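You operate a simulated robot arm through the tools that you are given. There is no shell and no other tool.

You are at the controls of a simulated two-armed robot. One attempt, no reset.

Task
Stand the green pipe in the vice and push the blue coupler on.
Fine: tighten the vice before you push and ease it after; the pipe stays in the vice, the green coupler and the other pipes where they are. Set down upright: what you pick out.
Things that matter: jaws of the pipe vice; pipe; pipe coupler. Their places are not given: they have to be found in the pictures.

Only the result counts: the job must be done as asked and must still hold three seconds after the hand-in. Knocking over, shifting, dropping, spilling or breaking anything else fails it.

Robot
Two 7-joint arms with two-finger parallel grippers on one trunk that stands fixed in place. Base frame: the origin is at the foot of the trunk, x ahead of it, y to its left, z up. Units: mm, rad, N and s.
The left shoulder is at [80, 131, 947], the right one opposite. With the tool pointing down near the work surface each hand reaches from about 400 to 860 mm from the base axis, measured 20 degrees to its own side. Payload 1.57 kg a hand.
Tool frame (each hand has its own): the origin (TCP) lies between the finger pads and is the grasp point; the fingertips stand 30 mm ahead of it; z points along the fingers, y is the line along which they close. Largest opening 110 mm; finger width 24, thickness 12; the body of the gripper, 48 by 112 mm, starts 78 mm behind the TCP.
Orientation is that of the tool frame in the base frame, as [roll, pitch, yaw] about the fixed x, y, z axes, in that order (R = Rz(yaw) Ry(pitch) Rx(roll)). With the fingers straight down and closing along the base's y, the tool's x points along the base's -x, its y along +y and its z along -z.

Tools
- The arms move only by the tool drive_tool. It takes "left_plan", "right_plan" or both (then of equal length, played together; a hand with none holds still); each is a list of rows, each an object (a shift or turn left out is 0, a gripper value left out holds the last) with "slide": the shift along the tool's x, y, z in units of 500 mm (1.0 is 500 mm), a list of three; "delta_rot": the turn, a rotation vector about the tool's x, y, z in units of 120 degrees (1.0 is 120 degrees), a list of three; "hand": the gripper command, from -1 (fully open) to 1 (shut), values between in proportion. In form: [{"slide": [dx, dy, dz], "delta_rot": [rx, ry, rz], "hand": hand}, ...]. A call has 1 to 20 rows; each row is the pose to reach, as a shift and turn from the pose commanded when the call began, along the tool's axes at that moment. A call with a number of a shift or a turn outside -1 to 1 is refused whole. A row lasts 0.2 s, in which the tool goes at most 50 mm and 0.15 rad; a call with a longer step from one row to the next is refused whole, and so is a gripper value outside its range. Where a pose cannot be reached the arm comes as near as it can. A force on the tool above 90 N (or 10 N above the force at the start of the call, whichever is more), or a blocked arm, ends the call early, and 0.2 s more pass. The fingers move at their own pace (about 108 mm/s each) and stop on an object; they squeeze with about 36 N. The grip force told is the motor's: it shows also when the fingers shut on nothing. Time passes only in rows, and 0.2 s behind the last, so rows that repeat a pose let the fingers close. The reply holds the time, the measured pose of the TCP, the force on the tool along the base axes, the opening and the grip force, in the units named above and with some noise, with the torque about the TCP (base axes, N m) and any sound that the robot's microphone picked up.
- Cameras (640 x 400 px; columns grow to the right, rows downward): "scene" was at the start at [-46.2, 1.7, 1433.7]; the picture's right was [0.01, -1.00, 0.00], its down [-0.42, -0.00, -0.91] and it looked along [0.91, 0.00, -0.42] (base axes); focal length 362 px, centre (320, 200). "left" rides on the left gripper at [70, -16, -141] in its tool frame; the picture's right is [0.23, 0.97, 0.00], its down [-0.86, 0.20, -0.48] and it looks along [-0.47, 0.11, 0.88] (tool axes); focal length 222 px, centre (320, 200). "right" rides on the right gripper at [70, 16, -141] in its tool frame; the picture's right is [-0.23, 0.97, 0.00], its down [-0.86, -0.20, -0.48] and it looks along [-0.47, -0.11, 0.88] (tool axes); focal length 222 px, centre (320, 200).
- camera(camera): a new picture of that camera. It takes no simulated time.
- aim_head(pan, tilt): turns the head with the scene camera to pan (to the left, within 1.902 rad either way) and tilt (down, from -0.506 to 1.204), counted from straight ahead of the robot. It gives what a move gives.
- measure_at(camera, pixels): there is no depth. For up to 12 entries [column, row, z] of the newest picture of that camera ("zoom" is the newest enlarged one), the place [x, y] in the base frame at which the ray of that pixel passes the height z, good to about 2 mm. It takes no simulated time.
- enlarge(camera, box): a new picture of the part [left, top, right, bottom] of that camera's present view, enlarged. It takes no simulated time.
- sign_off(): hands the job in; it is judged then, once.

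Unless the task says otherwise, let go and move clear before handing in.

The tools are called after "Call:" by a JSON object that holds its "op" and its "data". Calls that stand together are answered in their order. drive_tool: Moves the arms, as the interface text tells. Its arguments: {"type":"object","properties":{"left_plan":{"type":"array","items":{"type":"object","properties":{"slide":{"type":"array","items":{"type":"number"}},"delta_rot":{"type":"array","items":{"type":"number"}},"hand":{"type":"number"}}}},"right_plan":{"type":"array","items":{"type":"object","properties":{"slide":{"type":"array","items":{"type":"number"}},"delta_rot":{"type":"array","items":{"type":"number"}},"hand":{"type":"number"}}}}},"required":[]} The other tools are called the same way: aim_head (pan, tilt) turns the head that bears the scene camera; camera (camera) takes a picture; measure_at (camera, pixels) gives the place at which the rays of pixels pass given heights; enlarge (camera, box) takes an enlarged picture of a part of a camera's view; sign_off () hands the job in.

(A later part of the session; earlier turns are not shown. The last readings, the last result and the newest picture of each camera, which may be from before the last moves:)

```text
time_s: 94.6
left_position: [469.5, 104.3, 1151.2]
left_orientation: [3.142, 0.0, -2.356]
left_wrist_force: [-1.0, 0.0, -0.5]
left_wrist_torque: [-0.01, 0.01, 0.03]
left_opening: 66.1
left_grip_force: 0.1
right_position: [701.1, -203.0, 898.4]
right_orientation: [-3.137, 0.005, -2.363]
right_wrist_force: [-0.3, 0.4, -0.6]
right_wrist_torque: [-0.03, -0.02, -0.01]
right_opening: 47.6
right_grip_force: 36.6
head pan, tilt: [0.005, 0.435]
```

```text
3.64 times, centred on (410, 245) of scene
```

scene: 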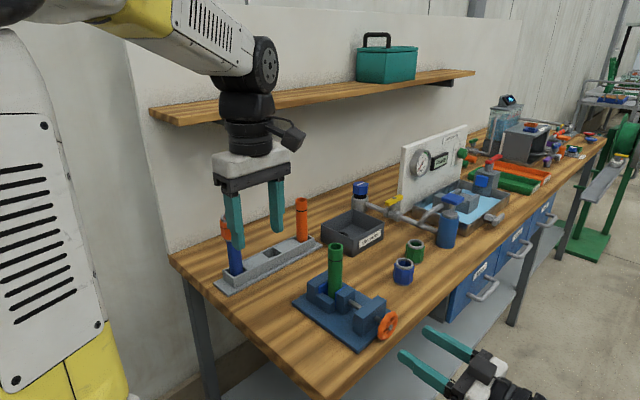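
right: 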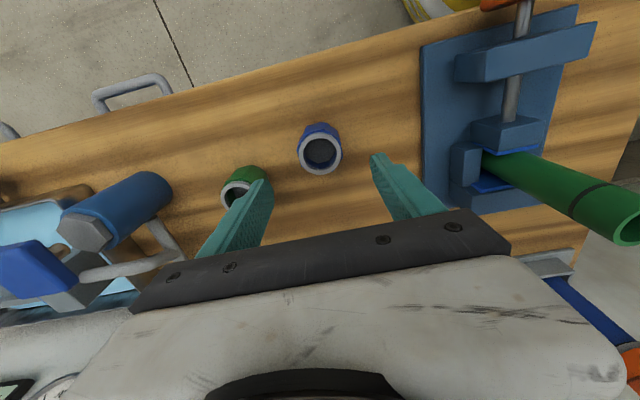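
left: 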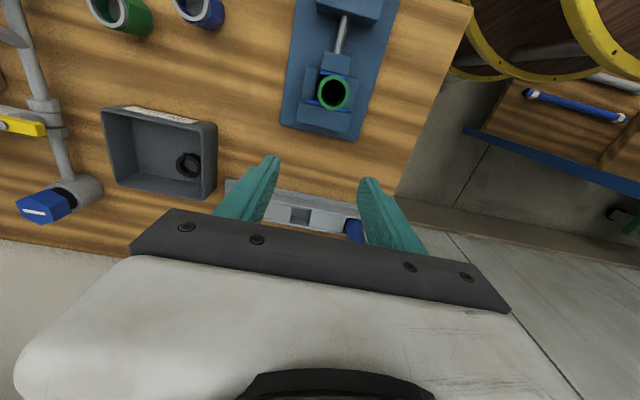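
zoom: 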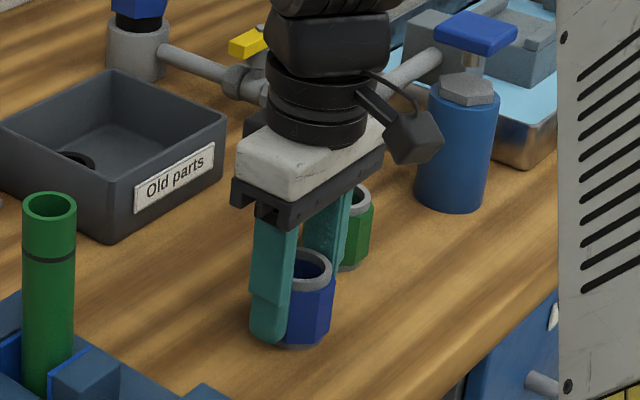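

The coupler is gripped (47.6 mm, 36.6 N). Lifting it straight up, then carrying part way to the pipe to measure the pipe top from the right camera.

Call:
{"op": "drive_tool", "data": {"right_plan": [{"slide": [0, 0, -0.03], "hand": 1}, {"slide": [0, 0, -0.1]}, {"slide": [0, 0, -0.2]}, {"slide": [0, 0, -0.3]}, {"slide": [0, 0, -0.39]}, {"slide": [-0.02, 0.065, -0.39]}, {"slide": [-0.04, 0.13, -0.39]}, {"slide": [-0.06, 0.2, -0.39]}, {"slide": [-0.06, 0.2, -0.39]}]}}

Call:
{"op": "camera", "data": {"camera": "right"}}

Call:
{"op": "enlarge", "data": {"camera": "right", "box": [260, 60, 460, 220]}}

Call:
{"op": "camera", "data": {"camera": "scene"}}

```text
time_s: 96.6
left_position: [470.8, 104.9, 1149.8]
left_orientation: [3.139, 0.0, -2.358]
left_wrist_force: [-0.1, 0.3, -0.1]
left_wrist_torque: [0.02, -0.02, -0.03]
left_opening: 66.0
left_grip_force: 0.1
right_position: [646.9, -107.1, 1094.9]
right_orientation: [-3.14, 0.004, -2.359]
right_wrist_force: [0.1, -0.8, -0.1]
right_wrist_torque: [-0.03, -0.05, -0.02]
right_opening: 47.8
right_grip_force: 36.0
head pan, tilt: [0.005, 0.435]
```

```text
taken
```

right: 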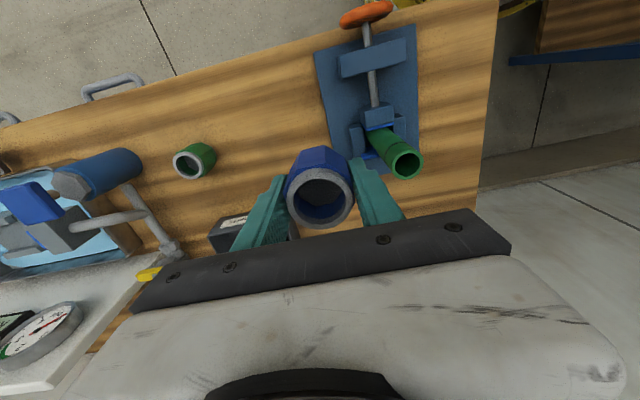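

```text
2.50 times, centred on (360, 140) of right
```

zoom: 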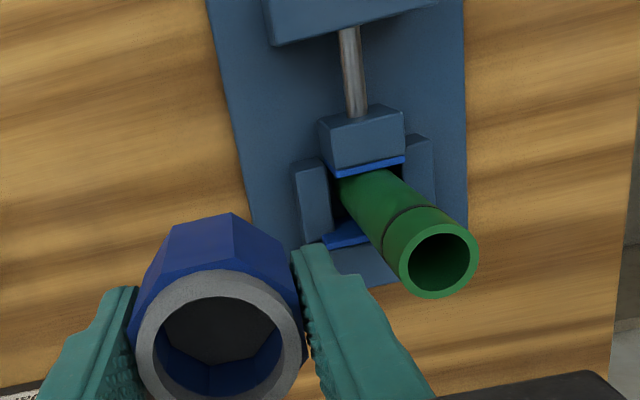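

```text
taken
```

scene: 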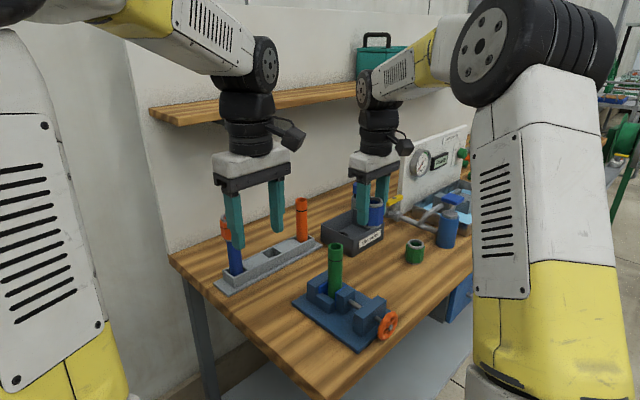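

Call:
{"op": "measure_at", "data": {"camera": "right", "pixels": [[408, 164, 1010], [408, 164, 1015], [408, 164, 1020], [408, 164, 1025], [320, 194, 1107], [393, 164, 1020], [423.5, 164, 1020]]}}

Call:
{"op": "enlarge", "data": {"camera": "scene", "box": [300, 170, 420, 310]}}

```text
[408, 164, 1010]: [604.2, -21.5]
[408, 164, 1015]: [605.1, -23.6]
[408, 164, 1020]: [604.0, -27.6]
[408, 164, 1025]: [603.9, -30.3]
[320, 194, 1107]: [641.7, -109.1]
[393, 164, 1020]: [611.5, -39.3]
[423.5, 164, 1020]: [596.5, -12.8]
```

```text
2.86 times, centred on (360, 240) of scene
```

zoom: 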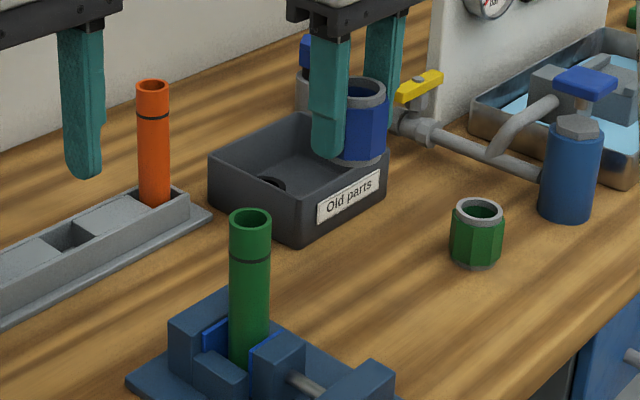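

Pipe top ≈ (606,-28.5,1020); the coupler sits about 2 mm toward −n of the TCP. I'll bring the coupler directly over the pipe with its bottom ~15 mm above the rim and check from both cameras.

Call:
{"op": "drive_tool", "data": {"right_plan": [{"slide": [-0.019, 0.056, 0], "hand": 1}, {"slide": [-0.038, 0.113, 0]}, {"slide": [-0.0576, 0.1688, 0]}, {"slide": [-0.0576, 0.1688, 0.03]}, {"slide": [-0.0576, 0.1688, 0.03]}]}}

Call:
{"op": "enlarge", "data": {"camera": "scene", "box": [290, 170, 390, 300]}}

Call:
{"op": "camera", "data": {"camera": "right"}}

Call:
{"op": "camera", "data": {"camera": "left"}}

```text
time_s: 97.8
left_position: [470.1, 105.2, 1150.6]
left_orientation: [-3.141, -0.001, -2.359]
left_wrist_force: [-0.5, 0.7, -0.6]
left_wrist_torque: [0.0, 0.04, -0.05]
left_opening: 65.9
left_grip_force: 0.0
right_position: [611.1, -28.2, 1077.2]
right_orientation: [-3.138, 0.009, -2.36]
right_wrist_force: [-0.6, -0.5, -0.7]
right_wrist_torque: [0.03, -0.02, 0.03]
right_opening: 47.7
right_grip_force: 35.5
head pan, tilt: [0.005, 0.435]
```

```text
3.08 times, centred on (340, 235) of scene
```

zoom: 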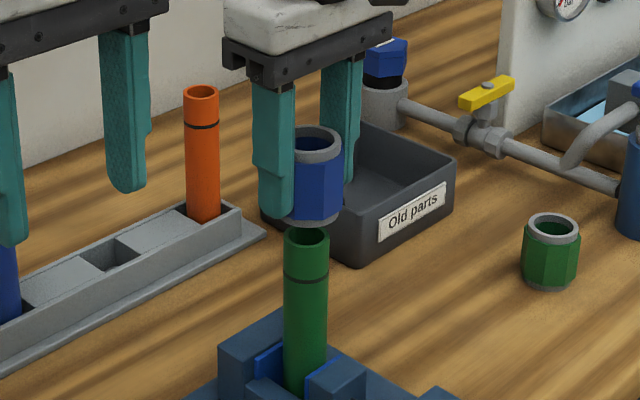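

```text
taken
```

right: 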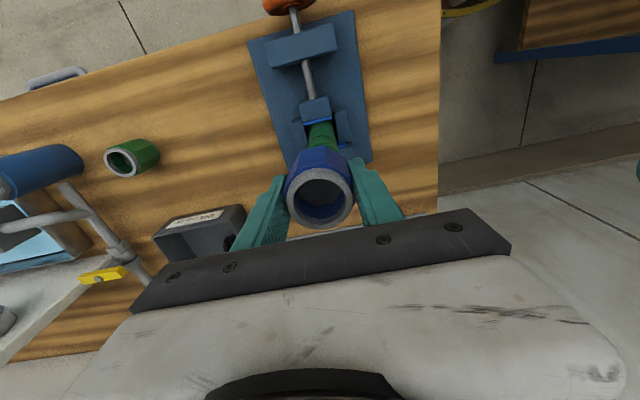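

```text
taken
```

left: 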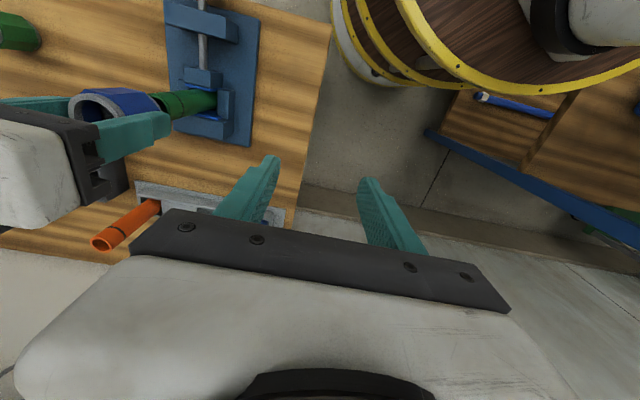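

Call:
{"op": "enlarge", "data": {"camera": "left", "box": [60, 50, 260, 170]}}

Call:
{"op": "enlarge", "data": {"camera": "scene", "box": [310, 200, 370, 270]}}

Call:
{"op": "enlarge", "data": {"camera": "right", "box": [260, 90, 380, 240]}}

```text
3.20 times, centred on (160, 110) of left
```

zoom: 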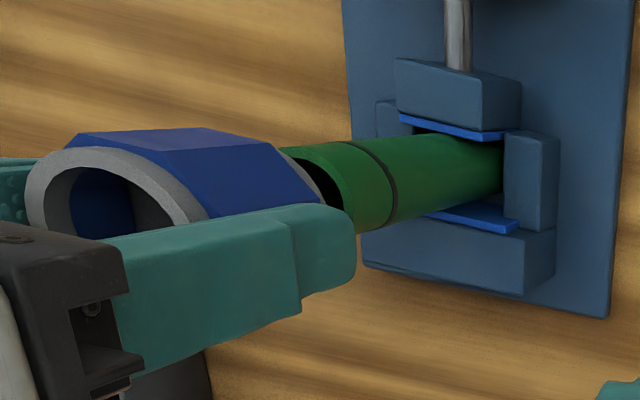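

```text
5.71 times, centred on (340, 235) of scene
```

zoom: 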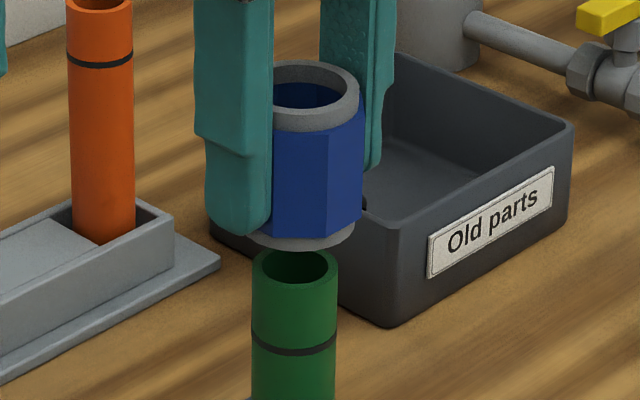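

```text
2.67 times, centred on (320, 165) of right
```

zoom: 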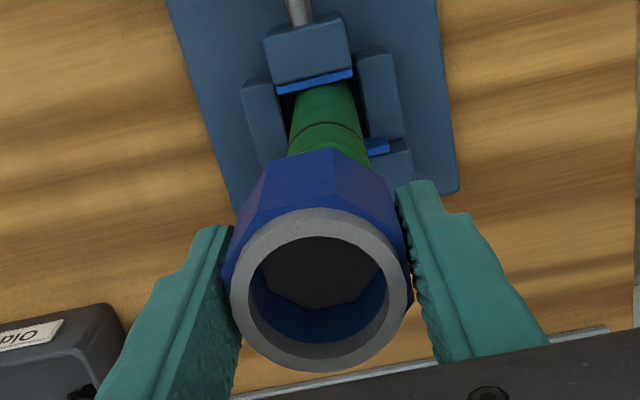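

Call:
{"op": "measure_at", "data": {"camera": "scene", "pixels": [[335.6, 246.2, 1020], [337, 243.8, 1036], [336.5, 216, 1091.8]]}}

Call:
{"op": "measure_at", "data": {"camera": "zoom", "pixels": [[320, 292, 1091.8], [331, 130, 995]]}}

Call:
{"op": "enlarge", "data": {"camera": "scene", "box": [320, 205, 350, 255]}}

```text
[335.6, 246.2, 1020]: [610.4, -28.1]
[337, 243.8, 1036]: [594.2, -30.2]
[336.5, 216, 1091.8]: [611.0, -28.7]
```

```text
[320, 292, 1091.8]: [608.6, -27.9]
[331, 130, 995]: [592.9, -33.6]
```

```text
8.00 times, centred on (335, 230) of scene
```

zoom: 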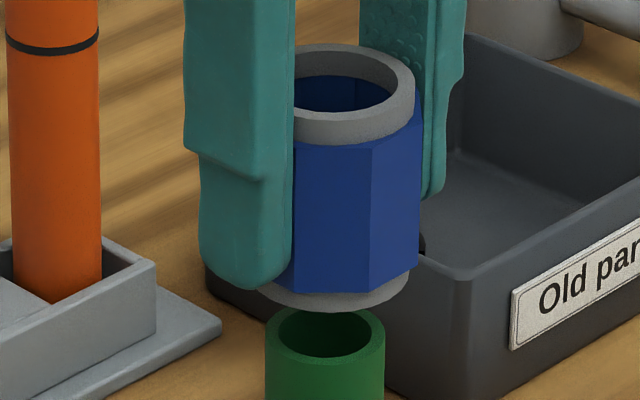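

Alignment looks within ~2 mm in both views. I'll shift 1.5 mm toward −n and lower 24 mm, watching for contact force.

Call:
{"op": "drive_tool", "data": {"right_plan": [{"slide": [0.003, 0, 0.01], "hand": 1}, {"slide": [0.003, 0, 0.022]}, {"slide": [0.003, 0, 0.03]}, {"slide": [0.003, 0, 0.038]}, {"slide": [0.003, 0, 0.044]}]}}

Call:
{"op": "enlarge", "data": {"camera": "scene", "box": [310, 200, 370, 270]}}

Call:
{"op": "enlarge", "data": {"camera": "left", "box": [60, 50, 260, 170]}}

```text
time_s: 99.0
left_position: [468.9, 104.9, 1151.1]
left_orientation: [3.141, 0.0, -2.358]
left_wrist_force: [-0.1, 0.5, 0.7]
left_wrist_torque: [0.02, 0.04, -0.01]
left_opening: 66.1
left_grip_force: 0.0
right_position: [609.4, -29.4, 1058.1]
right_orientation: [-3.135, 0.007, -2.36]
right_wrist_force: [-1.6, 1.3, 6.2]
right_wrist_torque: [0.09, 0.16, -0.03]
right_opening: 47.7
right_grip_force: 36.3
head pan, tilt: [0.005, 0.435]
```

```text
5.71 times, centred on (340, 235) of scene
```

zoom: 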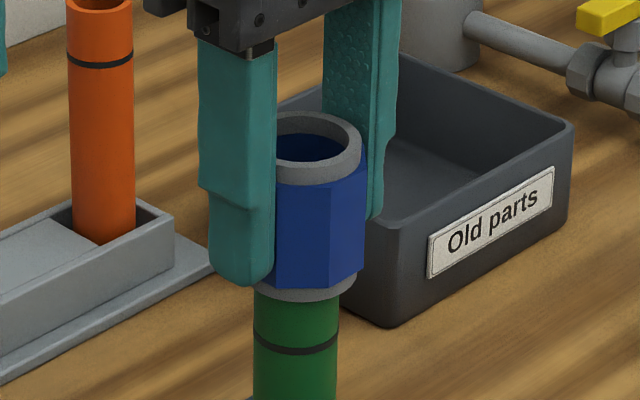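

```text
3.20 times, centred on (160, 110) of left
```

zoom: 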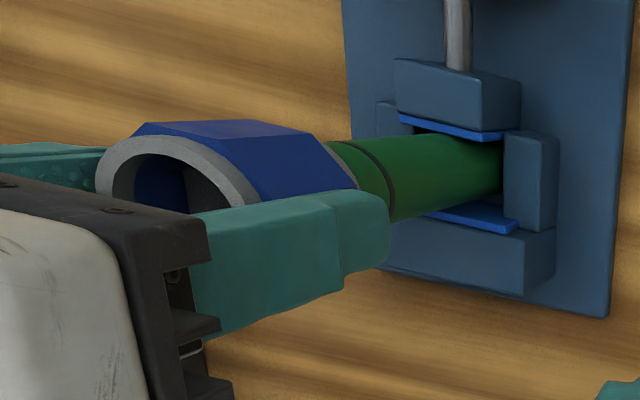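

Contact begins (6 N) with the coupler over the rim. I'll press down 6 mm more and read the force and lateral components.

Call:
{"op": "drive_tool", "data": {"right_plan": [{"slide": [0, 0, 0.004], "hand": 1}, {"slide": [0, 0, 0.008]}, {"slide": [0, 0, 0.012]}, {"slide": [0, 0, 0.012]}]}}

Call:
{"op": "enlarge", "data": {"camera": "scene", "box": [310, 200, 370, 270]}}

```text
time_s: 100.0
left_position: [469.4, 105.0, 1150.2]
left_orientation: [-3.14, -0.001, -2.36]
left_wrist_force: [0.7, 0.1, 0.9]
left_wrist_torque: [0.0, 0.0, 0.0]
left_opening: 66.0
left_grip_force: 0.1
right_position: [610.7, -29.5, 1051.3]
right_orientation: [-3.138, 0.006, -2.362]
right_wrist_force: [-0.5, 0.0, -0.5]
right_wrist_torque: [0.01, -0.04, 0.03]
right_opening: 47.7
right_grip_force: 36.0
head pan, tilt: [0.005, 0.435]
```

```text
5.71 times, centred on (340, 235) of scene
```

zoom: 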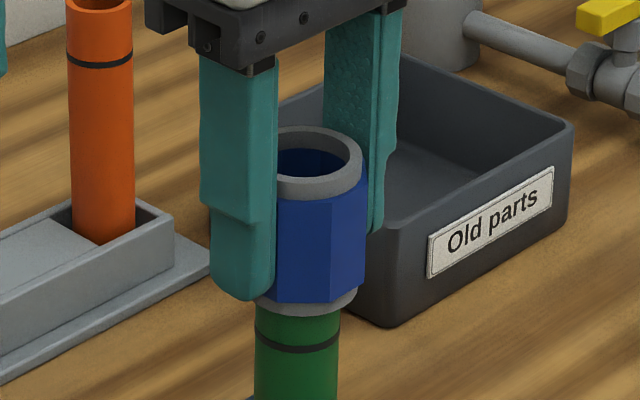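

The coupler slipped on: force is back to 0 with ~9 mm engagement. I'll keep lowering in small steps.

Call:
{"op": "drive_tool", "data": {"right_plan": [{"slide": [0, 0, 0.004], "hand": 1}, {"slide": [0, 0, 0.008]}, {"slide": [0, 0, 0.012]}, {"slide": [0, 0, 0.016]}, {"slide": [0, 0, 0.016]}]}}

Call:
{"op": "enlarge", "data": {"camera": "scene", "box": [310, 200, 370, 270]}}

```text
time_s: 101.2
left_position: [470.2, 104.1, 1150.6]
left_orientation: [-3.141, 0.001, -2.357]
left_wrist_force: [1.1, 0.0, 0.1]
left_wrist_torque: [-0.01, 0.06, -0.01]
left_opening: 66.1
left_grip_force: 0.0
right_position: [609.0, -30.3, 1042.8]
right_orientation: [-3.135, 0.005, -2.362]
right_wrist_force: [-0.9, 0.6, -1.1]
right_wrist_torque: [-0.01, -0.01, -0.03]
right_opening: 47.6
right_grip_force: 36.3
head pan, tilt: [0.005, 0.435]
```

```text
5.71 times, centred on (340, 235) of scene
```

zoom: 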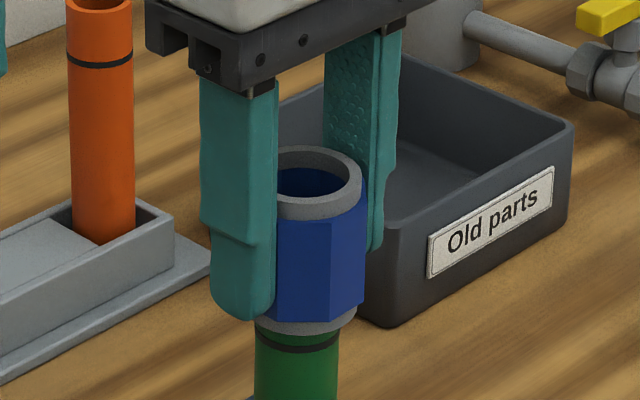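

Still free-sliding, with the coupler bottom now close to the mark line (rows 333 vs 345). Continuing down.

Call:
{"op": "drive_tool", "data": {"right_plan": [{"slide": [0, 0, 0.004], "hand": 1}, {"slide": [0, 0, 0.008]}, {"slide": [0, 0, 0.012]}, {"slide": [0, 0, 0.012]}]}}

Call:
{"op": "enlarge", "data": {"camera": "scene", "box": [310, 200, 370, 270]}}

```text
time_s: 102.2
left_position: [469.7, 105.7, 1150.2]
left_orientation: [3.141, -0.001, -2.36]
left_wrist_force: [0.5, 0.3, 0.1]
left_wrist_torque: [-0.02, 0.03, 0.02]
left_opening: 66.2
left_grip_force: 0.1
right_position: [610.7, -29.9, 1036.3]
right_orientation: [-3.136, 0.009, -2.362]
right_wrist_force: [0.3, -0.1, -1.0]
right_wrist_torque: [-0.02, 0.01, 0.0]
right_opening: 47.6
right_grip_force: 35.7
head pan, tilt: [0.005, 0.435]
```

```text
5.71 times, centred on (340, 235) of scene
```

zoom: 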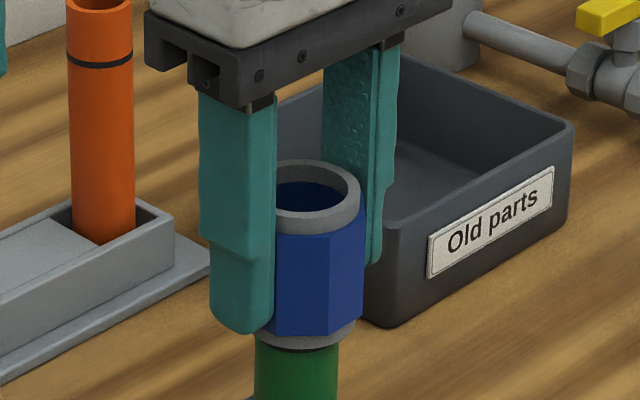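

The coupler's lower edge has just reached the mark with no resistance yet. Pushing on until it seats.

Call:
{"op": "drive_tool", "data": {"right_plan": [{"slide": [0, 0, 0.004], "hand": 1}, {"slide": [0, 0, 0.008]}, {"slide": [0, 0, 0.012]}, {"slide": [0, 0, 0.016]}, {"slide": [0, 0, 0.02]}, {"slide": [0, 0, 0.02]}]}}

Call:
{"op": "enlarge", "data": {"camera": "scene", "box": [310, 200, 370, 270]}}

```text
time_s: 103.6
left_position: [468.9, 103.9, 1150.8]
left_orientation: [-3.141, 0.0, -2.358]
left_wrist_force: [0.6, -0.5, 0.7]
left_wrist_torque: [0.04, -0.02, -0.03]
left_opening: 66.2
left_grip_force: 0.0
right_position: [611.3, -30.3, 1027.9]
right_orientation: [-3.136, 0.009, -2.361]
right_wrist_force: [-2.9, 4.8, 31.7]
right_wrist_torque: [0.7, 0.32, -0.06]
right_opening: 47.9
right_grip_force: 36.6
head pan, tilt: [0.005, 0.435]
```

```text
5.71 times, centred on (340, 235) of scene
```

zoom: 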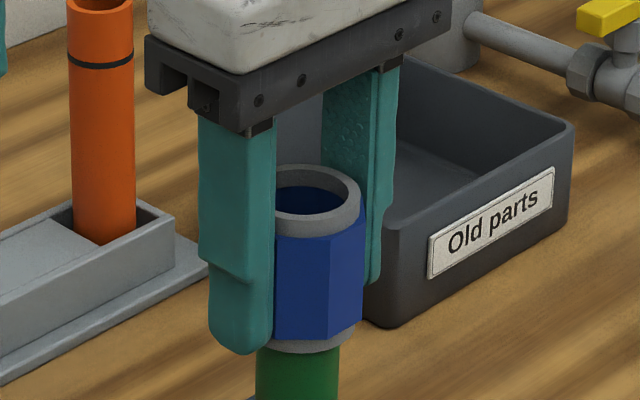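

Resistance 32 N, and the fingers slipped on the coupler; the mark is now covered. To press harder I'll release, rise above it, half-close the fingers to ~32 mm so the tips bear on the top ring, and push down from above.

Call:
{"op": "drive_tool", "data": {"right_plan": [{"hand": 0}, {"hand": -0.3}, {"hand": -0.3}, {"slide": [0, 0, -0.04]}, {"slide": [0, 0, -0.09]}, {"slide": [0, 0, -0.124]}, {"slide": [0, 0, -0.124]}, {"slide": [0, 0, -0.124], "hand": 0.4}, {"slide": [0, 0, -0.124], "hand": 0.4}, {"slide": [0, 0, -0.124], "hand": 0.4}]}}

Call:
{"op": "enlarge", "data": {"camera": "scene", "box": [300, 180, 380, 290]}}

Call:
{"op": "enlarge", "data": {"camera": "right", "box": [220, 60, 420, 240]}}

```text
time_s: 105.8
left_position: [469.4, 104.5, 1151.2]
left_orientation: [3.14, 0.0, -2.359]
left_wrist_force: [-1.0, -0.4, 0.7]
left_wrist_torque: [0.01, 0.03, -0.04]
left_opening: 66.2
left_grip_force: 0.0
right_position: [609.1, -29.0, 1088.7]
right_orientation: [-3.135, 0.007, -2.362]
right_wrist_force: [0.2, -0.2, 0.9]
right_wrist_torque: [-0.01, 0.0, -0.02]
right_opening: 33.1
right_grip_force: 0.0
head pan, tilt: [0.005, 0.435]
```

```text
3.64 times, centred on (340, 235) of scene
```

zoom: 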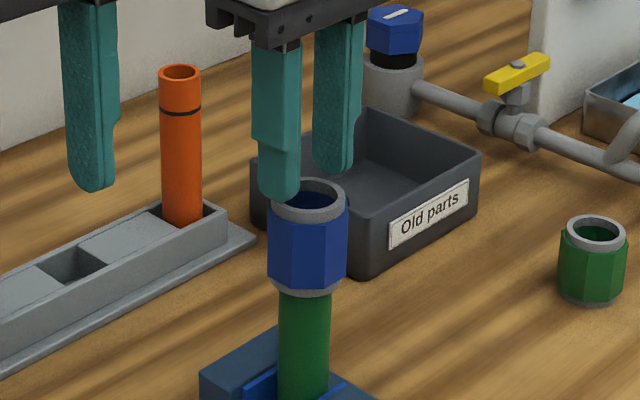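

```text
2.22 times, centred on (320, 150) of right
```

zoom: 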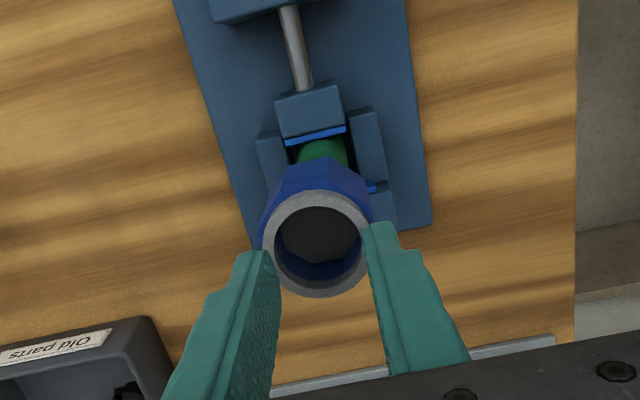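

The fingertips are positioned over both sides of the top ring. Lowering to contact and pressing in small increments.

Call:
{"op": "drive_tool", "data": {"right_plan": [{"slide": [0.002, 0, 0.01], "hand": 0.4}, {"slide": [0.002, 0, 0.016]}, {"slide": [0.002, 0, 0.02]}, {"slide": [0.002, 0, 0.022]}, {"slide": [0.002, 0, 0.024]}, {"slide": [0.002, 0, 0.026]}, {"slide": [0.002, 0, 0.028]}]}}

Call:
{"op": "enlarge", "data": {"camera": "scene", "box": [310, 200, 370, 270]}}

```text
time_s: 107.4
left_position: [467.2, 104.4, 1152.5]
left_orientation: [-3.139, 0.0, -2.359]
left_wrist_force: [-1.0, -0.1, -0.3]
left_wrist_torque: [0.01, 0.02, 0.03]
left_opening: 66.2
left_grip_force: 0.0
right_position: [609.4, -29.8, 1080.9]
right_orientation: [-3.131, 0.017, -2.365]
right_wrist_force: [-9.5, 1.9, 71.3]
right_wrist_torque: [0.5, 1.57, 0.02]
right_opening: 35.5
right_grip_force: 1.9
head pan, tilt: [0.005, 0.435]
```

```text
5.71 times, centred on (340, 235) of scene
```

zoom: 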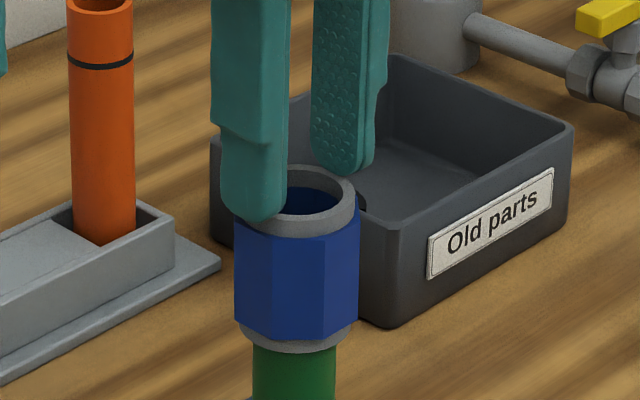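

71 N on the coupler and it hardly moves, so it looks seated: the lower edge covers the mark line ~27 mm below the pipe top. I'll press slightly more to confirm, then ease off.

Call:
{"op": "drive_tool", "data": {"right_plan": [{"slide": [0, 0, 0.002], "hand": 0.4}, {"slide": [0, 0, 0.003]}]}}

Call:
{"op": "enlarge", "data": {"camera": "scene", "box": [320, 215, 360, 265]}}

Call:
{"op": "enlarge", "data": {"camera": "left", "box": [60, 50, 260, 170]}}

```text
time_s: 108.0
left_position: [466.4, 104.8, 1152.6]
left_orientation: [-3.139, 0.001, -2.359]
left_wrist_force: [-0.1, -0.3, -1.3]
left_wrist_torque: [-0.02, 0.02, -0.03]
left_opening: 66.1
left_grip_force: 0.0
right_position: [609.8, -29.9, 1081.7]
right_orientation: [-3.128, 0.019, -2.363]
right_wrist_force: [-9.5, 1.2, 79.4]
right_wrist_torque: [0.64, 1.8, 0.0]
right_opening: 36.8
right_grip_force: 2.0
head pan, tilt: [0.005, 0.435]
```

```text
8.00 times, centred on (340, 240) of scene
```

zoom: 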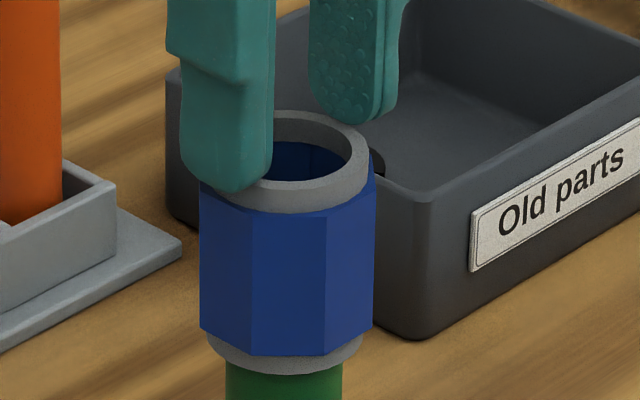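

```text
3.20 times, centred on (160, 110) of left
```

zoom: 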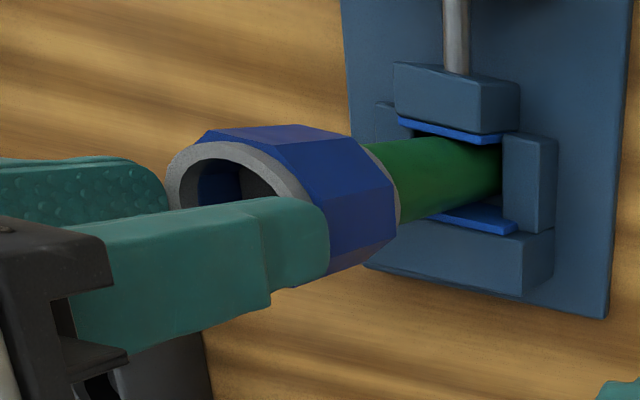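

79 N and no movement: the coupler is seated and the mark is covered. I'll raise the right hand clear and travel back to the wheel side.

Call:
{"op": "drive_tool", "data": {"right_plan": [{"slide": [0, 0, -0.02], "hand": 0.4}, {"slide": [0, 0, -0.07]}, {"slide": [0, 0, -0.13], "hand": -0.3}, {"slide": [0.08, -0.015, -0.13]}, {"slide": [0.16, -0.03, -0.13]}, {"slide": [0.24, -0.045, -0.13]}, {"slide": [0.32, -0.06, -0.13]}, {"slide": [0.4, -0.075, -0.12]}, {"slide": [0.48, -0.09, -0.11]}, {"slide": [0.56, -0.105, -0.1]}, {"slide": [0.591, -0.11, -0.1]}, {"slide": [0.591, -0.11, -0.1]}]}}

Call:
{"op": "enlarge", "data": {"camera": "scene", "box": [290, 190, 430, 350]}}

```text
time_s: 110.6
left_position: [469.4, 104.2, 1151.4]
left_orientation: [-3.141, -0.001, -2.359]
left_wrist_force: [0.0, -0.9, -0.2]
left_wrist_torque: [-0.03, 0.02, 0.01]
left_opening: 65.9
left_grip_force: 0.0
right_position: [439.2, -276.0, 1120.8]
right_orientation: [-3.135, 0.006, -2.36]
right_wrist_force: [0.1, 0.8, 0.7]
right_wrist_torque: [0.0, 0.02, -0.01]
right_opening: 71.3
right_grip_force: 0.0
head pan, tilt: [0.005, 0.435]
```

```text
2.50 times, centred on (360, 270) of scene
```

zoom: 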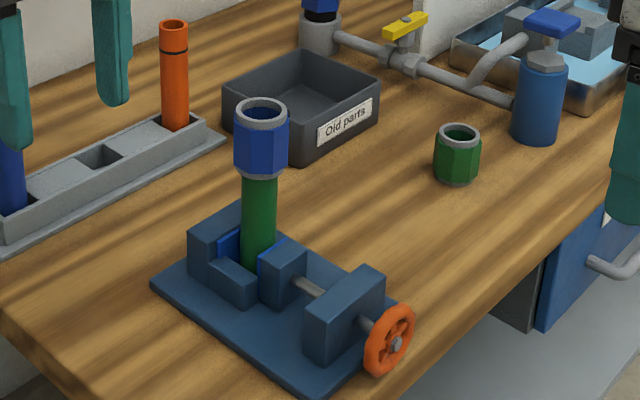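

The coupler sits squarely on the pipe. Now I'll tilt the right hand back to horizontal in front of the wheel, reversing the earlier path.

Call:
{"op": "drive_tool", "data": {"right_plan": [{"slide": [-0.0105, 0.009, 0.037], "delta_rot": [0, -0.0625, 0], "hand": -0.3}, {"slide": [-0.021, 0.0185, 0.074], "delta_rot": [0, -0.125, 0]}, {"slide": [-0.0315, 0.028, 0.11], "delta_rot": [0, -0.1875, 0]}, {"slide": [-0.042, 0.037, 0.147], "delta_rot": [0, -0.25, 0]}, {"slide": [-0.0525, 0.046, 0.184], "delta_rot": [0, -0.3125, 0]}, {"slide": [-0.063, 0.0555, 0.221], "delta_rot": [0, -0.375, 0]}, {"slide": [-0.0735, 0.065, 0.258], "delta_rot": [0, -0.4375, 0]}, {"slide": [-0.084, 0.074, 0.295], "delta_rot": [0, -0.5, 0]}, {"slide": [-0.0945, 0.083, 0.331], "delta_rot": [0, -0.5625, 0]}, {"slide": [-0.105, 0.0925, 0.368], "delta_rot": [0, -0.625, 0]}, {"slide": [-0.1155, 0.102, 0.405], "delta_rot": [0, -0.6875, 0]}, {"slide": [-0.126, 0.111, 0.442], "delta_rot": [0, -0.75, 0]}, {"slide": [-0.126, 0.111, 0.442], "delta_rot": [0, -0.75, 0]}]}}

Call:
{"op": "camera", "data": {"camera": "right"}}

```text
time_s: 113.4
left_position: [470.0, 104.4, 1151.5]
left_orientation: [-3.141, 0.001, -2.358]
left_wrist_force: [0.5, 0.1, -0.4]
left_wrist_torque: [0.0, 0.01, -0.02]
left_opening: 65.8
left_grip_force: 0.1
right_position: [428.6, -204.9, 933.4]
right_orientation: [2.98, 1.036, -2.472]
right_wrist_force: [-0.6, -0.2, -0.3]
right_wrist_torque: [0.0, 0.03, 0.0]
right_opening: 71.5
right_grip_force: 0.1
right hand out of reach, approached as far as the arm can: row 9, 10, 11, 12, 13
head pan, tilt: [0.005, 0.435]
```

```text
taken
```

right: 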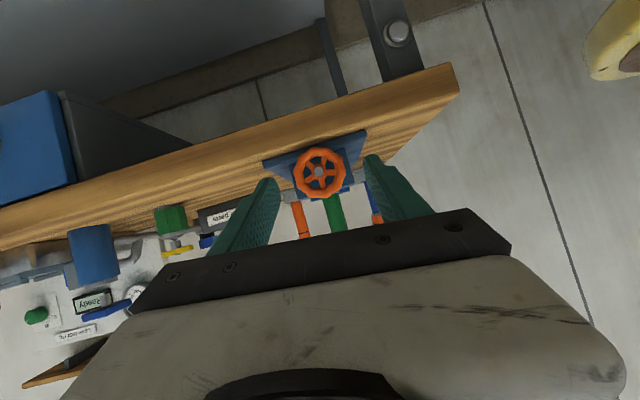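

The arm ran into a joint limit on this path. I'll go back up to the earlier start pose (432,-290,1151) pointing down, then repeat the original successful descent.

Call:
{"op": "drive_tool", "data": {"right_plan": [{"slide": [-0.032, -0.0086, -0.0326], "delta_rot": [0.004, 0.05, -0.001], "hand": -1}, {"slide": [-0.065, -0.0172, -0.065], "delta_rot": [0.008, 0.099, -0.002]}, {"slide": [-0.097, -0.026, -0.098], "delta_rot": [0.0124, 0.149, -0.003]}, {"slide": [-0.129, -0.034, -0.13], "delta_rot": [0.0165, 0.1985, -0.004]}, {"slide": [-0.1615, -0.043, -0.163], "delta_rot": [0.0207, 0.248, -0.005]}, {"slide": [-0.194, -0.052, -0.196], "delta_rot": [0.0248, 0.298, -0.006]}, {"slide": [-0.226, -0.06, -0.228], "delta_rot": [0.029, 0.347, -0.007]}, {"slide": [-0.258, -0.069, -0.261], "delta_rot": [0.033, 0.397, -0.008]}, {"slide": [-0.291, -0.077, -0.293], "delta_rot": [0.037, 0.447, -0.0095]}, {"slide": [-0.323, -0.086, -0.326], "delta_rot": [0.0413, 0.4963, -0.0105]}, {"slide": [-0.323, -0.086, -0.326], "delta_rot": [0.0413, 0.4963, -0.0105]}]}}

```text
time_s: 115.8
left_position: [469.6, 105.3, 1150.3]
left_orientation: [3.142, 0.001, -2.358]
left_wrist_force: [0.1, 0.7, -0.7]
left_wrist_torque: [0.0, 0.01, 0.0]
left_opening: 65.9
left_grip_force: 0.0
right_position: [435.8, -288.0, 1150.6]
right_orientation: [3.14, -0.003, -2.356]
right_wrist_force: [-0.3, 0.6, 1.0]
right_wrist_torque: [-0.02, -0.01, 0.0]
right_opening: 110.0
right_grip_force: 0.1
head pan, tilt: [0.005, 0.435]
```

Call:
{"op": "drive_tool", "data": {"right_plan": [{"slide": [-0.006, 0.01, 0.025], "delta_rot": [0, -0.0625, 0], "hand": -1}, {"slide": [-0.012, 0.02, 0.05], "delta_rot": [0, -0.125, 0]}, {"slide": [-0.018, 0.03, 0.075], "delta_rot": [0, -0.1875, 0]}, {"slide": [-0.024, 0.04, 0.1], "delta_rot": [0, -0.25, 0]}, {"slide": [-0.03, 0.05, 0.125], "delta_rot": [0, -0.3125, 0]}, {"slide": [-0.037, 0.06, 0.15], "delta_rot": [0, -0.375, 0]}, {"slide": [-0.043, 0.071, 0.175], "delta_rot": [0, -0.4375, 0]}, {"slide": [-0.049, 0.081, 0.2], "delta_rot": [0, -0.5, 0]}, {"slide": [-0.055, 0.091, 0.225], "delta_rot": [0, -0.5625, 0]}, {"slide": [-0.061, 0.101, 0.25], "delta_rot": [0, -0.625, 0]}]}}

Call:
{"op": "camera", "data": {"camera": "scene"}}

```text
time_s: 118.0
left_position: [468.4, 104.3, 1150.8]
left_orientation: [-3.141, 0.0, -2.358]
left_wrist_force: [0.4, 0.7, 0.4]
left_wrist_torque: [-0.05, -0.03, 0.0]
left_opening: 65.9
left_grip_force: 0.0
right_position: [420.7, -231.0, 1025.0]
right_orientation: [-3.137, 1.311, -2.353]
right_wrist_force: [0.0, 0.0, -0.1]
right_wrist_torque: [-0.01, 0.0, -0.03]
right_opening: 110.0
right_grip_force: 0.1
head pan, tilt: [0.005, 0.435]
```

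```text
taken
```

scene: 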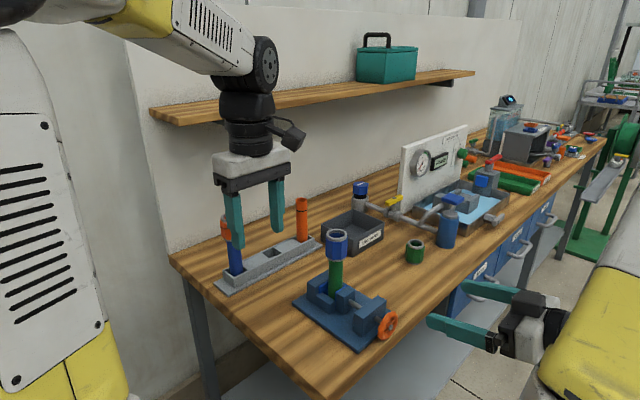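

That path works (75° tilt reached). Completing the tilt while descending to the wheel's axis height.

Call:
{"op": "drive_tool", "data": {"right_plan": [{"slide": [0.036, 0.004, 0.028], "delta_rot": [0, -0.02, 0], "hand": -1}, {"slide": [0.071, 0.007, 0.056], "delta_rot": [0, -0.042, 0]}, {"slide": [0.107, 0.011, 0.083], "delta_rot": [0, -0.0625, 0]}, {"slide": [0.143, 0.015, 0.111], "delta_rot": [0, -0.083, 0]}, {"slide": [0.178, 0.018, 0.139], "delta_rot": [0, -0.104, 0]}, {"slide": [0.214, 0.022, 0.167], "delta_rot": [0, -0.125, 0]}, {"slide": [0.214, 0.022, 0.167], "delta_rot": [0, -0.125, 0]}]}}

Call:
{"op": "camera", "data": {"camera": "right"}}

```text
time_s: 119.6
left_position: [469.4, 103.6, 1151.2]
left_orientation: [-3.141, 0.0, -2.358]
left_wrist_force: [0.6, -0.4, 1.1]
left_wrist_torque: [-0.01, -0.02, -0.01]
left_opening: 65.7
left_grip_force: 0.1
right_position: [448.6, -187.3, 900.4]
right_orientation: [-1.211, 1.571, -0.425]
right_wrist_force: [0.1, 0.0, -0.2]
right_wrist_torque: [0.01, 0.03, 0.04]
right_opening: 110.2
right_grip_force: 0.0
right hand out of reach, approached as far as the arm can: row 1, 2, 3, 4
head pan, tilt: [0.005, 0.435]
```

```text
taken
```

right: 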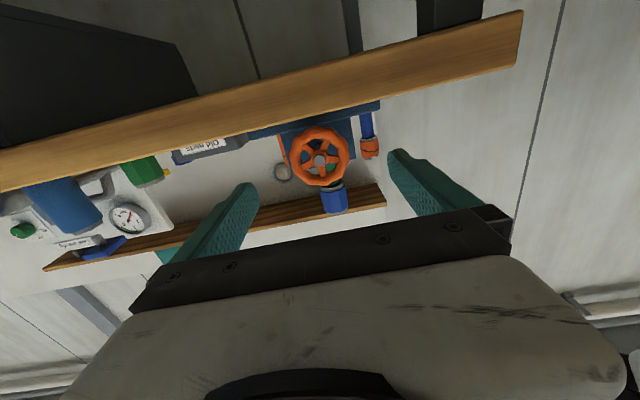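

Right in front of the wheel (n=185, t=449.7, z=900). Rolling to +35° with a 72 mm opening, then advancing onto the wheel.

Call:
{"op": "drive_tool", "data": {"right_plan": [{"delta_rot": [0, 0, 0.06], "hand": -0.3}, {"delta_rot": [0, 0, 0.12]}, {"delta_rot": [0, 0, 0.18]}, {"delta_rot": [0, 0, 0.24]}, {"delta_rot": [0, 0, 0.29]}, {"delta_rot": [0, 0, 0.29]}, {"slide": [0, 0, 0.06], "delta_rot": [0, 0, 0.29]}, {"slide": [0, 0, 0.121], "delta_rot": [0, 0, 0.29]}, {"slide": [0, 0, 0.121], "delta_rot": [0, 0, 0.29]}]}}

Call:
{"op": "enlarge", "data": {"camera": "right", "box": [230, 100, 410, 220]}}

```text
time_s: 121.6
left_position: [470.5, 104.9, 1149.8]
left_orientation: [-3.142, 0.0, -2.359]
left_wrist_force: [-0.3, 0.2, -0.7]
left_wrist_torque: [-0.01, -0.03, -0.03]
left_opening: 66.0
left_grip_force: 0.1
right_position: [491.5, -143.4, 899.6]
right_orientation: [1.569, 0.964, 2.357]
right_wrist_force: [0.3, -0.5, 0.0]
right_wrist_torque: [0.0, -0.01, 0.02]
right_opening: 71.4
right_grip_force: 0.1
head pan, tilt: [0.005, 0.435]
```

```text
3.33 times, centred on (320, 160) of right
```

zoom: 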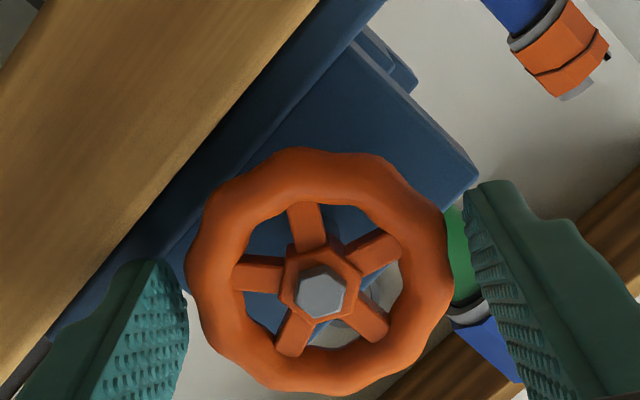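

The fingers straddle the rim with no force. Closing and turning counter-clockwise ~78° to ease the vice.

Call:
{"op": "drive_tool", "data": {"right_plan": [{"hand": 1}, {"hand": 1}, {"hand": 1}, {"delta_rot": [0, 0, -0.04]}, {"delta_rot": [0, 0, -0.08]}, {"delta_rot": [0, 0, -0.12]}, {"delta_rot": [0, 0, -0.16]}, {"delta_rot": [0, 0, -0.2]}, {"delta_rot": [0, 0, -0.24]}, {"delta_rot": [0, 0, -0.28]}, {"delta_rot": [0, 0, -0.32]}, {"delta_rot": [0, 0, -0.36]}, {"delta_rot": [0, 0, -0.4]}, {"delta_rot": [0, 0, -0.44]}, {"delta_rot": [0, 0, -0.48]}, {"delta_rot": [0, 0, -0.52]}, {"delta_rot": [0, 0, -0.56]}, {"delta_rot": [0, 0, -0.6]}, {"delta_rot": [0, 0, -0.64]}]}}

Call:
{"op": "enlarge", "data": {"camera": "right", "box": [230, 100, 410, 220]}}

Call:
{"op": "enlarge", "data": {"camera": "scene", "box": [290, 210, 410, 350]}}

Call:
{"op": "camera", "data": {"camera": "left"}}

```text
time_s: 125.6
left_position: [470.3, 104.6, 1151.3]
left_orientation: [-3.141, 0.001, -2.359]
left_wrist_force: [0.2, -0.2, 0.8]
left_wrist_torque: [-0.03, 0.03, -0.01]
left_opening: 66.1
left_grip_force: 0.1
right_position: [492.3, -144.4, 900.2]
right_orientation: [-1.567, 0.837, -0.783]
right_wrist_force: [8.1, 0.8, -4.1]
right_wrist_torque: [0.41, -0.4, 0.53]
right_opening: 60.8
right_grip_force: 45.0
head pan, tilt: [0.005, 0.435]
```

```text
3.33 times, centred on (320, 160) of right
```

zoom: 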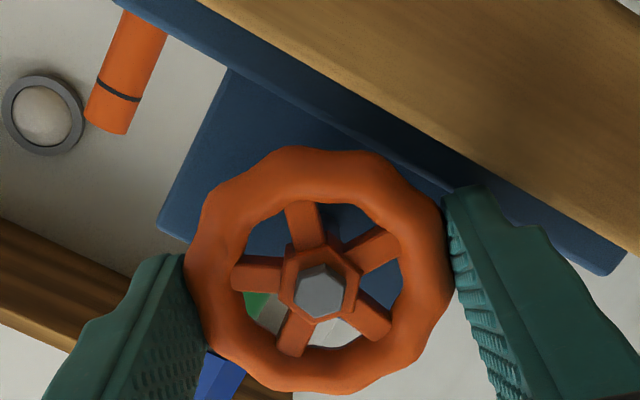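

```text
2.86 times, centred on (350, 280) of scene
```

zoom: 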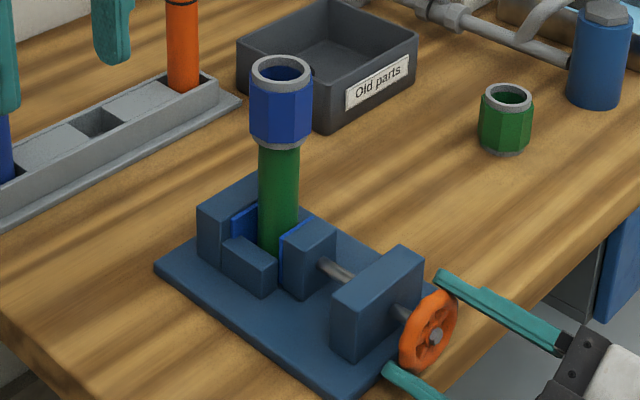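

```text
taken
```

left: 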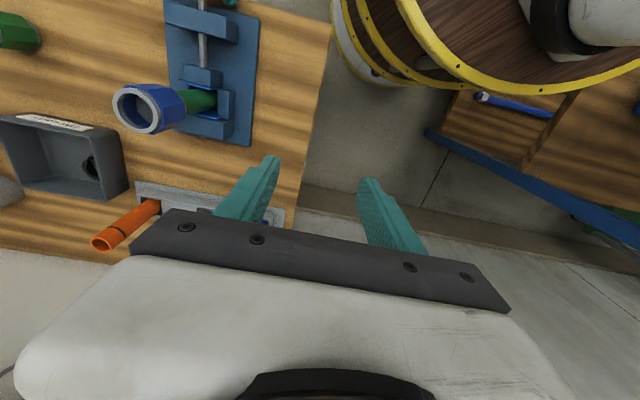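

The spokes kept their place relative to the fingers, so the wheel turned back. I'll compare the jaw position in the same left-camera crop as before.

Call:
{"op": "enlarge", "data": {"camera": "left", "box": [60, 50, 260, 170]}}

Call:
{"op": "enlarge", "data": {"camera": "scene", "box": [300, 255, 380, 325]}}

```text
3.20 times, centred on (160, 110) of left
```

zoom: 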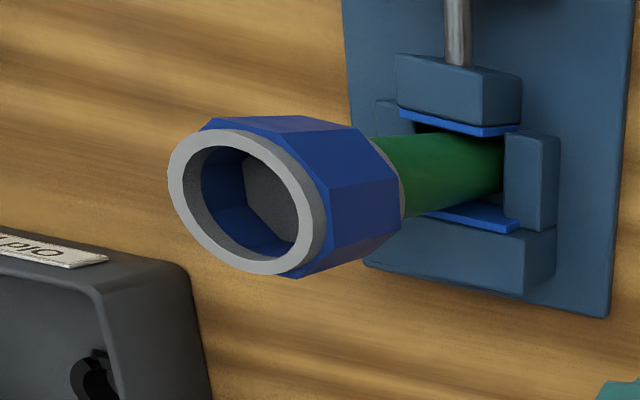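

```text
5.71 times, centred on (340, 290) of scene
```

zoom: 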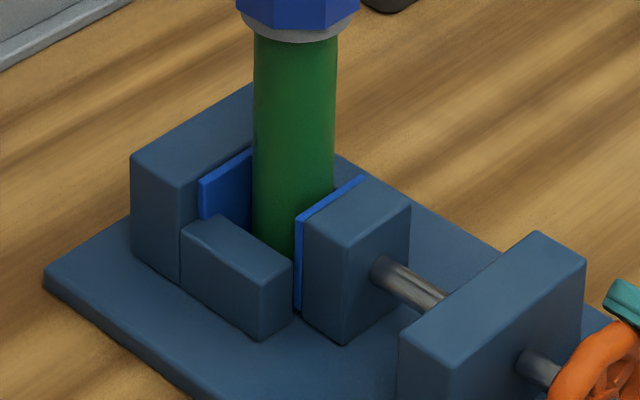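

The moving jaw has backed off ~2.5 mm and the pipe stays upright. For a clear easing I'll do one more counter-clockwise stroke: open, roll to +35°, re-grip, turn back.

Call:
{"op": "drive_tool", "data": {"right_plan": [{"hand": -0.3}, {"hand": -0.3}, {"delta_rot": [0, 0, 0.07]}, {"delta_rot": [0, 0, 0.14]}, {"delta_rot": [0, 0, 0.21]}, {"delta_rot": [0, 0, 0.28]}, {"delta_rot": [0, 0, 0.35]}, {"delta_rot": [0, 0, 0.42]}, {"delta_rot": [0, 0, 0.49]}, {"delta_rot": [0, 0, 0.56]}, {"delta_rot": [0, 0, 0.63]}, {"delta_rot": [0, 0, 0.63]}, {"delta_rot": [0, 0, 0.63], "hand": 1}, {"delta_rot": [0, 0, 0.63], "hand": 1}, {"delta_rot": [0, 0, 0.63], "hand": 1}]}}

Call:
{"op": "enlarge", "data": {"camera": "right", "box": [230, 100, 410, 220]}}

Call:
{"op": "drive_tool", "data": {"right_plan": [{"delta_rot": [0, 0, -0.04], "hand": 1}, {"delta_rot": [0, 0, -0.08]}, {"delta_rot": [0, 0, -0.12]}, {"delta_rot": [0, 0, -0.16]}, {"delta_rot": [0, 0, -0.2]}, {"delta_rot": [0, 0, -0.24]}, {"delta_rot": [0, 0, -0.28]}, {"delta_rot": [0, 0, -0.32]}, {"delta_rot": [0, 0, -0.36]}, {"delta_rot": [0, 0, -0.4]}, {"delta_rot": [0, 0, -0.44]}, {"delta_rot": [0, 0, -0.48]}]}}

Call:
{"op": "enlarge", "data": {"camera": "right", "box": [230, 100, 410, 220]}}

Call:
{"op": "enlarge", "data": {"camera": "left", "box": [60, 50, 260, 170]}}

Call:
{"op": "enlarge", "data": {"camera": "scene", "box": [290, 210, 410, 350]}}

```text
time_s: 128.8
left_position: [470.0, 104.6, 1150.1]
left_orientation: [3.141, 0.0, -2.357]
left_wrist_force: [0.0, 0.4, -0.2]
left_wrist_torque: [0.02, 0.03, -0.01]
left_opening: 66.1
left_grip_force: 0.2
right_position: [493.1, -142.4, 899.3]
right_orientation: [1.57, 0.985, 2.357]
right_wrist_force: [4.5, -1.3, -2.4]
right_wrist_torque: [-0.09, 0.09, -0.2]
right_opening: 60.8
right_grip_force: 45.1
head pan, tilt: [0.005, 0.435]
```

```text
3.33 times, centred on (320, 160) of right
```

zoom: 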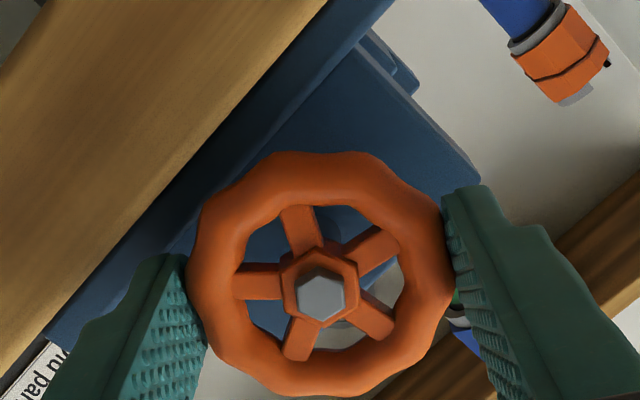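

```text
time_s: 131.4
left_position: [469.7, 104.5, 1149.8]
left_orientation: [3.141, 0.0, -2.357]
left_wrist_force: [0.2, -0.3, 0.2]
left_wrist_torque: [-0.01, 0.0, 0.0]
left_opening: 65.8
left_grip_force: 0.1
right_position: [492.2, -143.5, 901.5]
right_orientation: [-1.568, 1.151, -0.783]
right_wrist_force: [1.9, -3.2, -4.2]
right_wrist_torque: [-0.36, 0.36, -0.03]
right_opening: 60.8
right_grip_force: 45.5
head pan, tilt: [0.005, 0.435]
```

```text
3.33 times, centred on (320, 160) of right
```

zoom: 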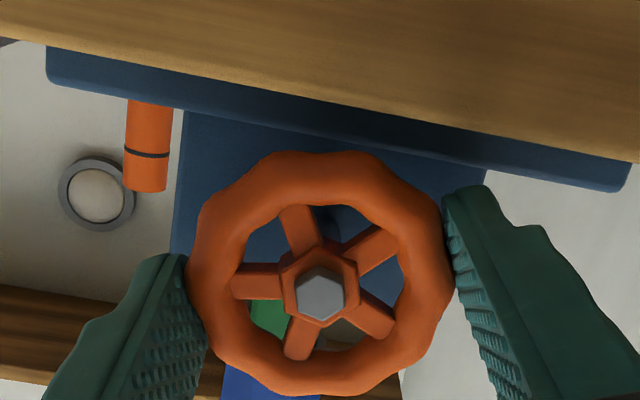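

```text
3.20 times, centred on (160, 110) of left
```

zoom: 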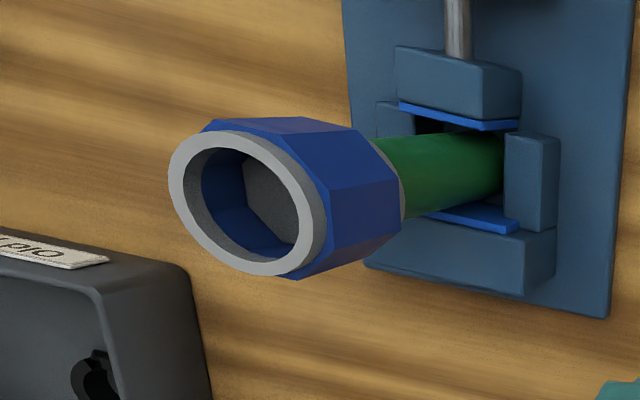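

```text
2.86 times, centred on (350, 280) of scene
```

zoom: 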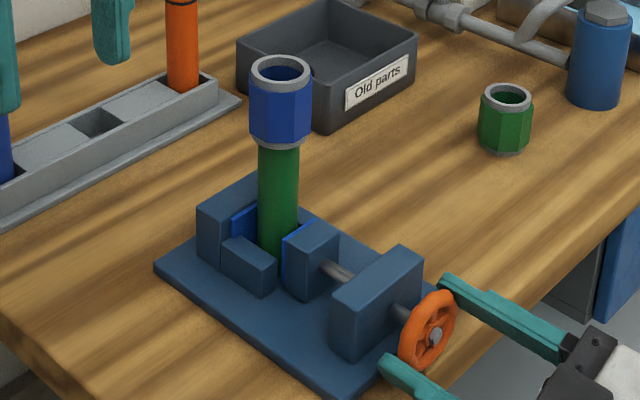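

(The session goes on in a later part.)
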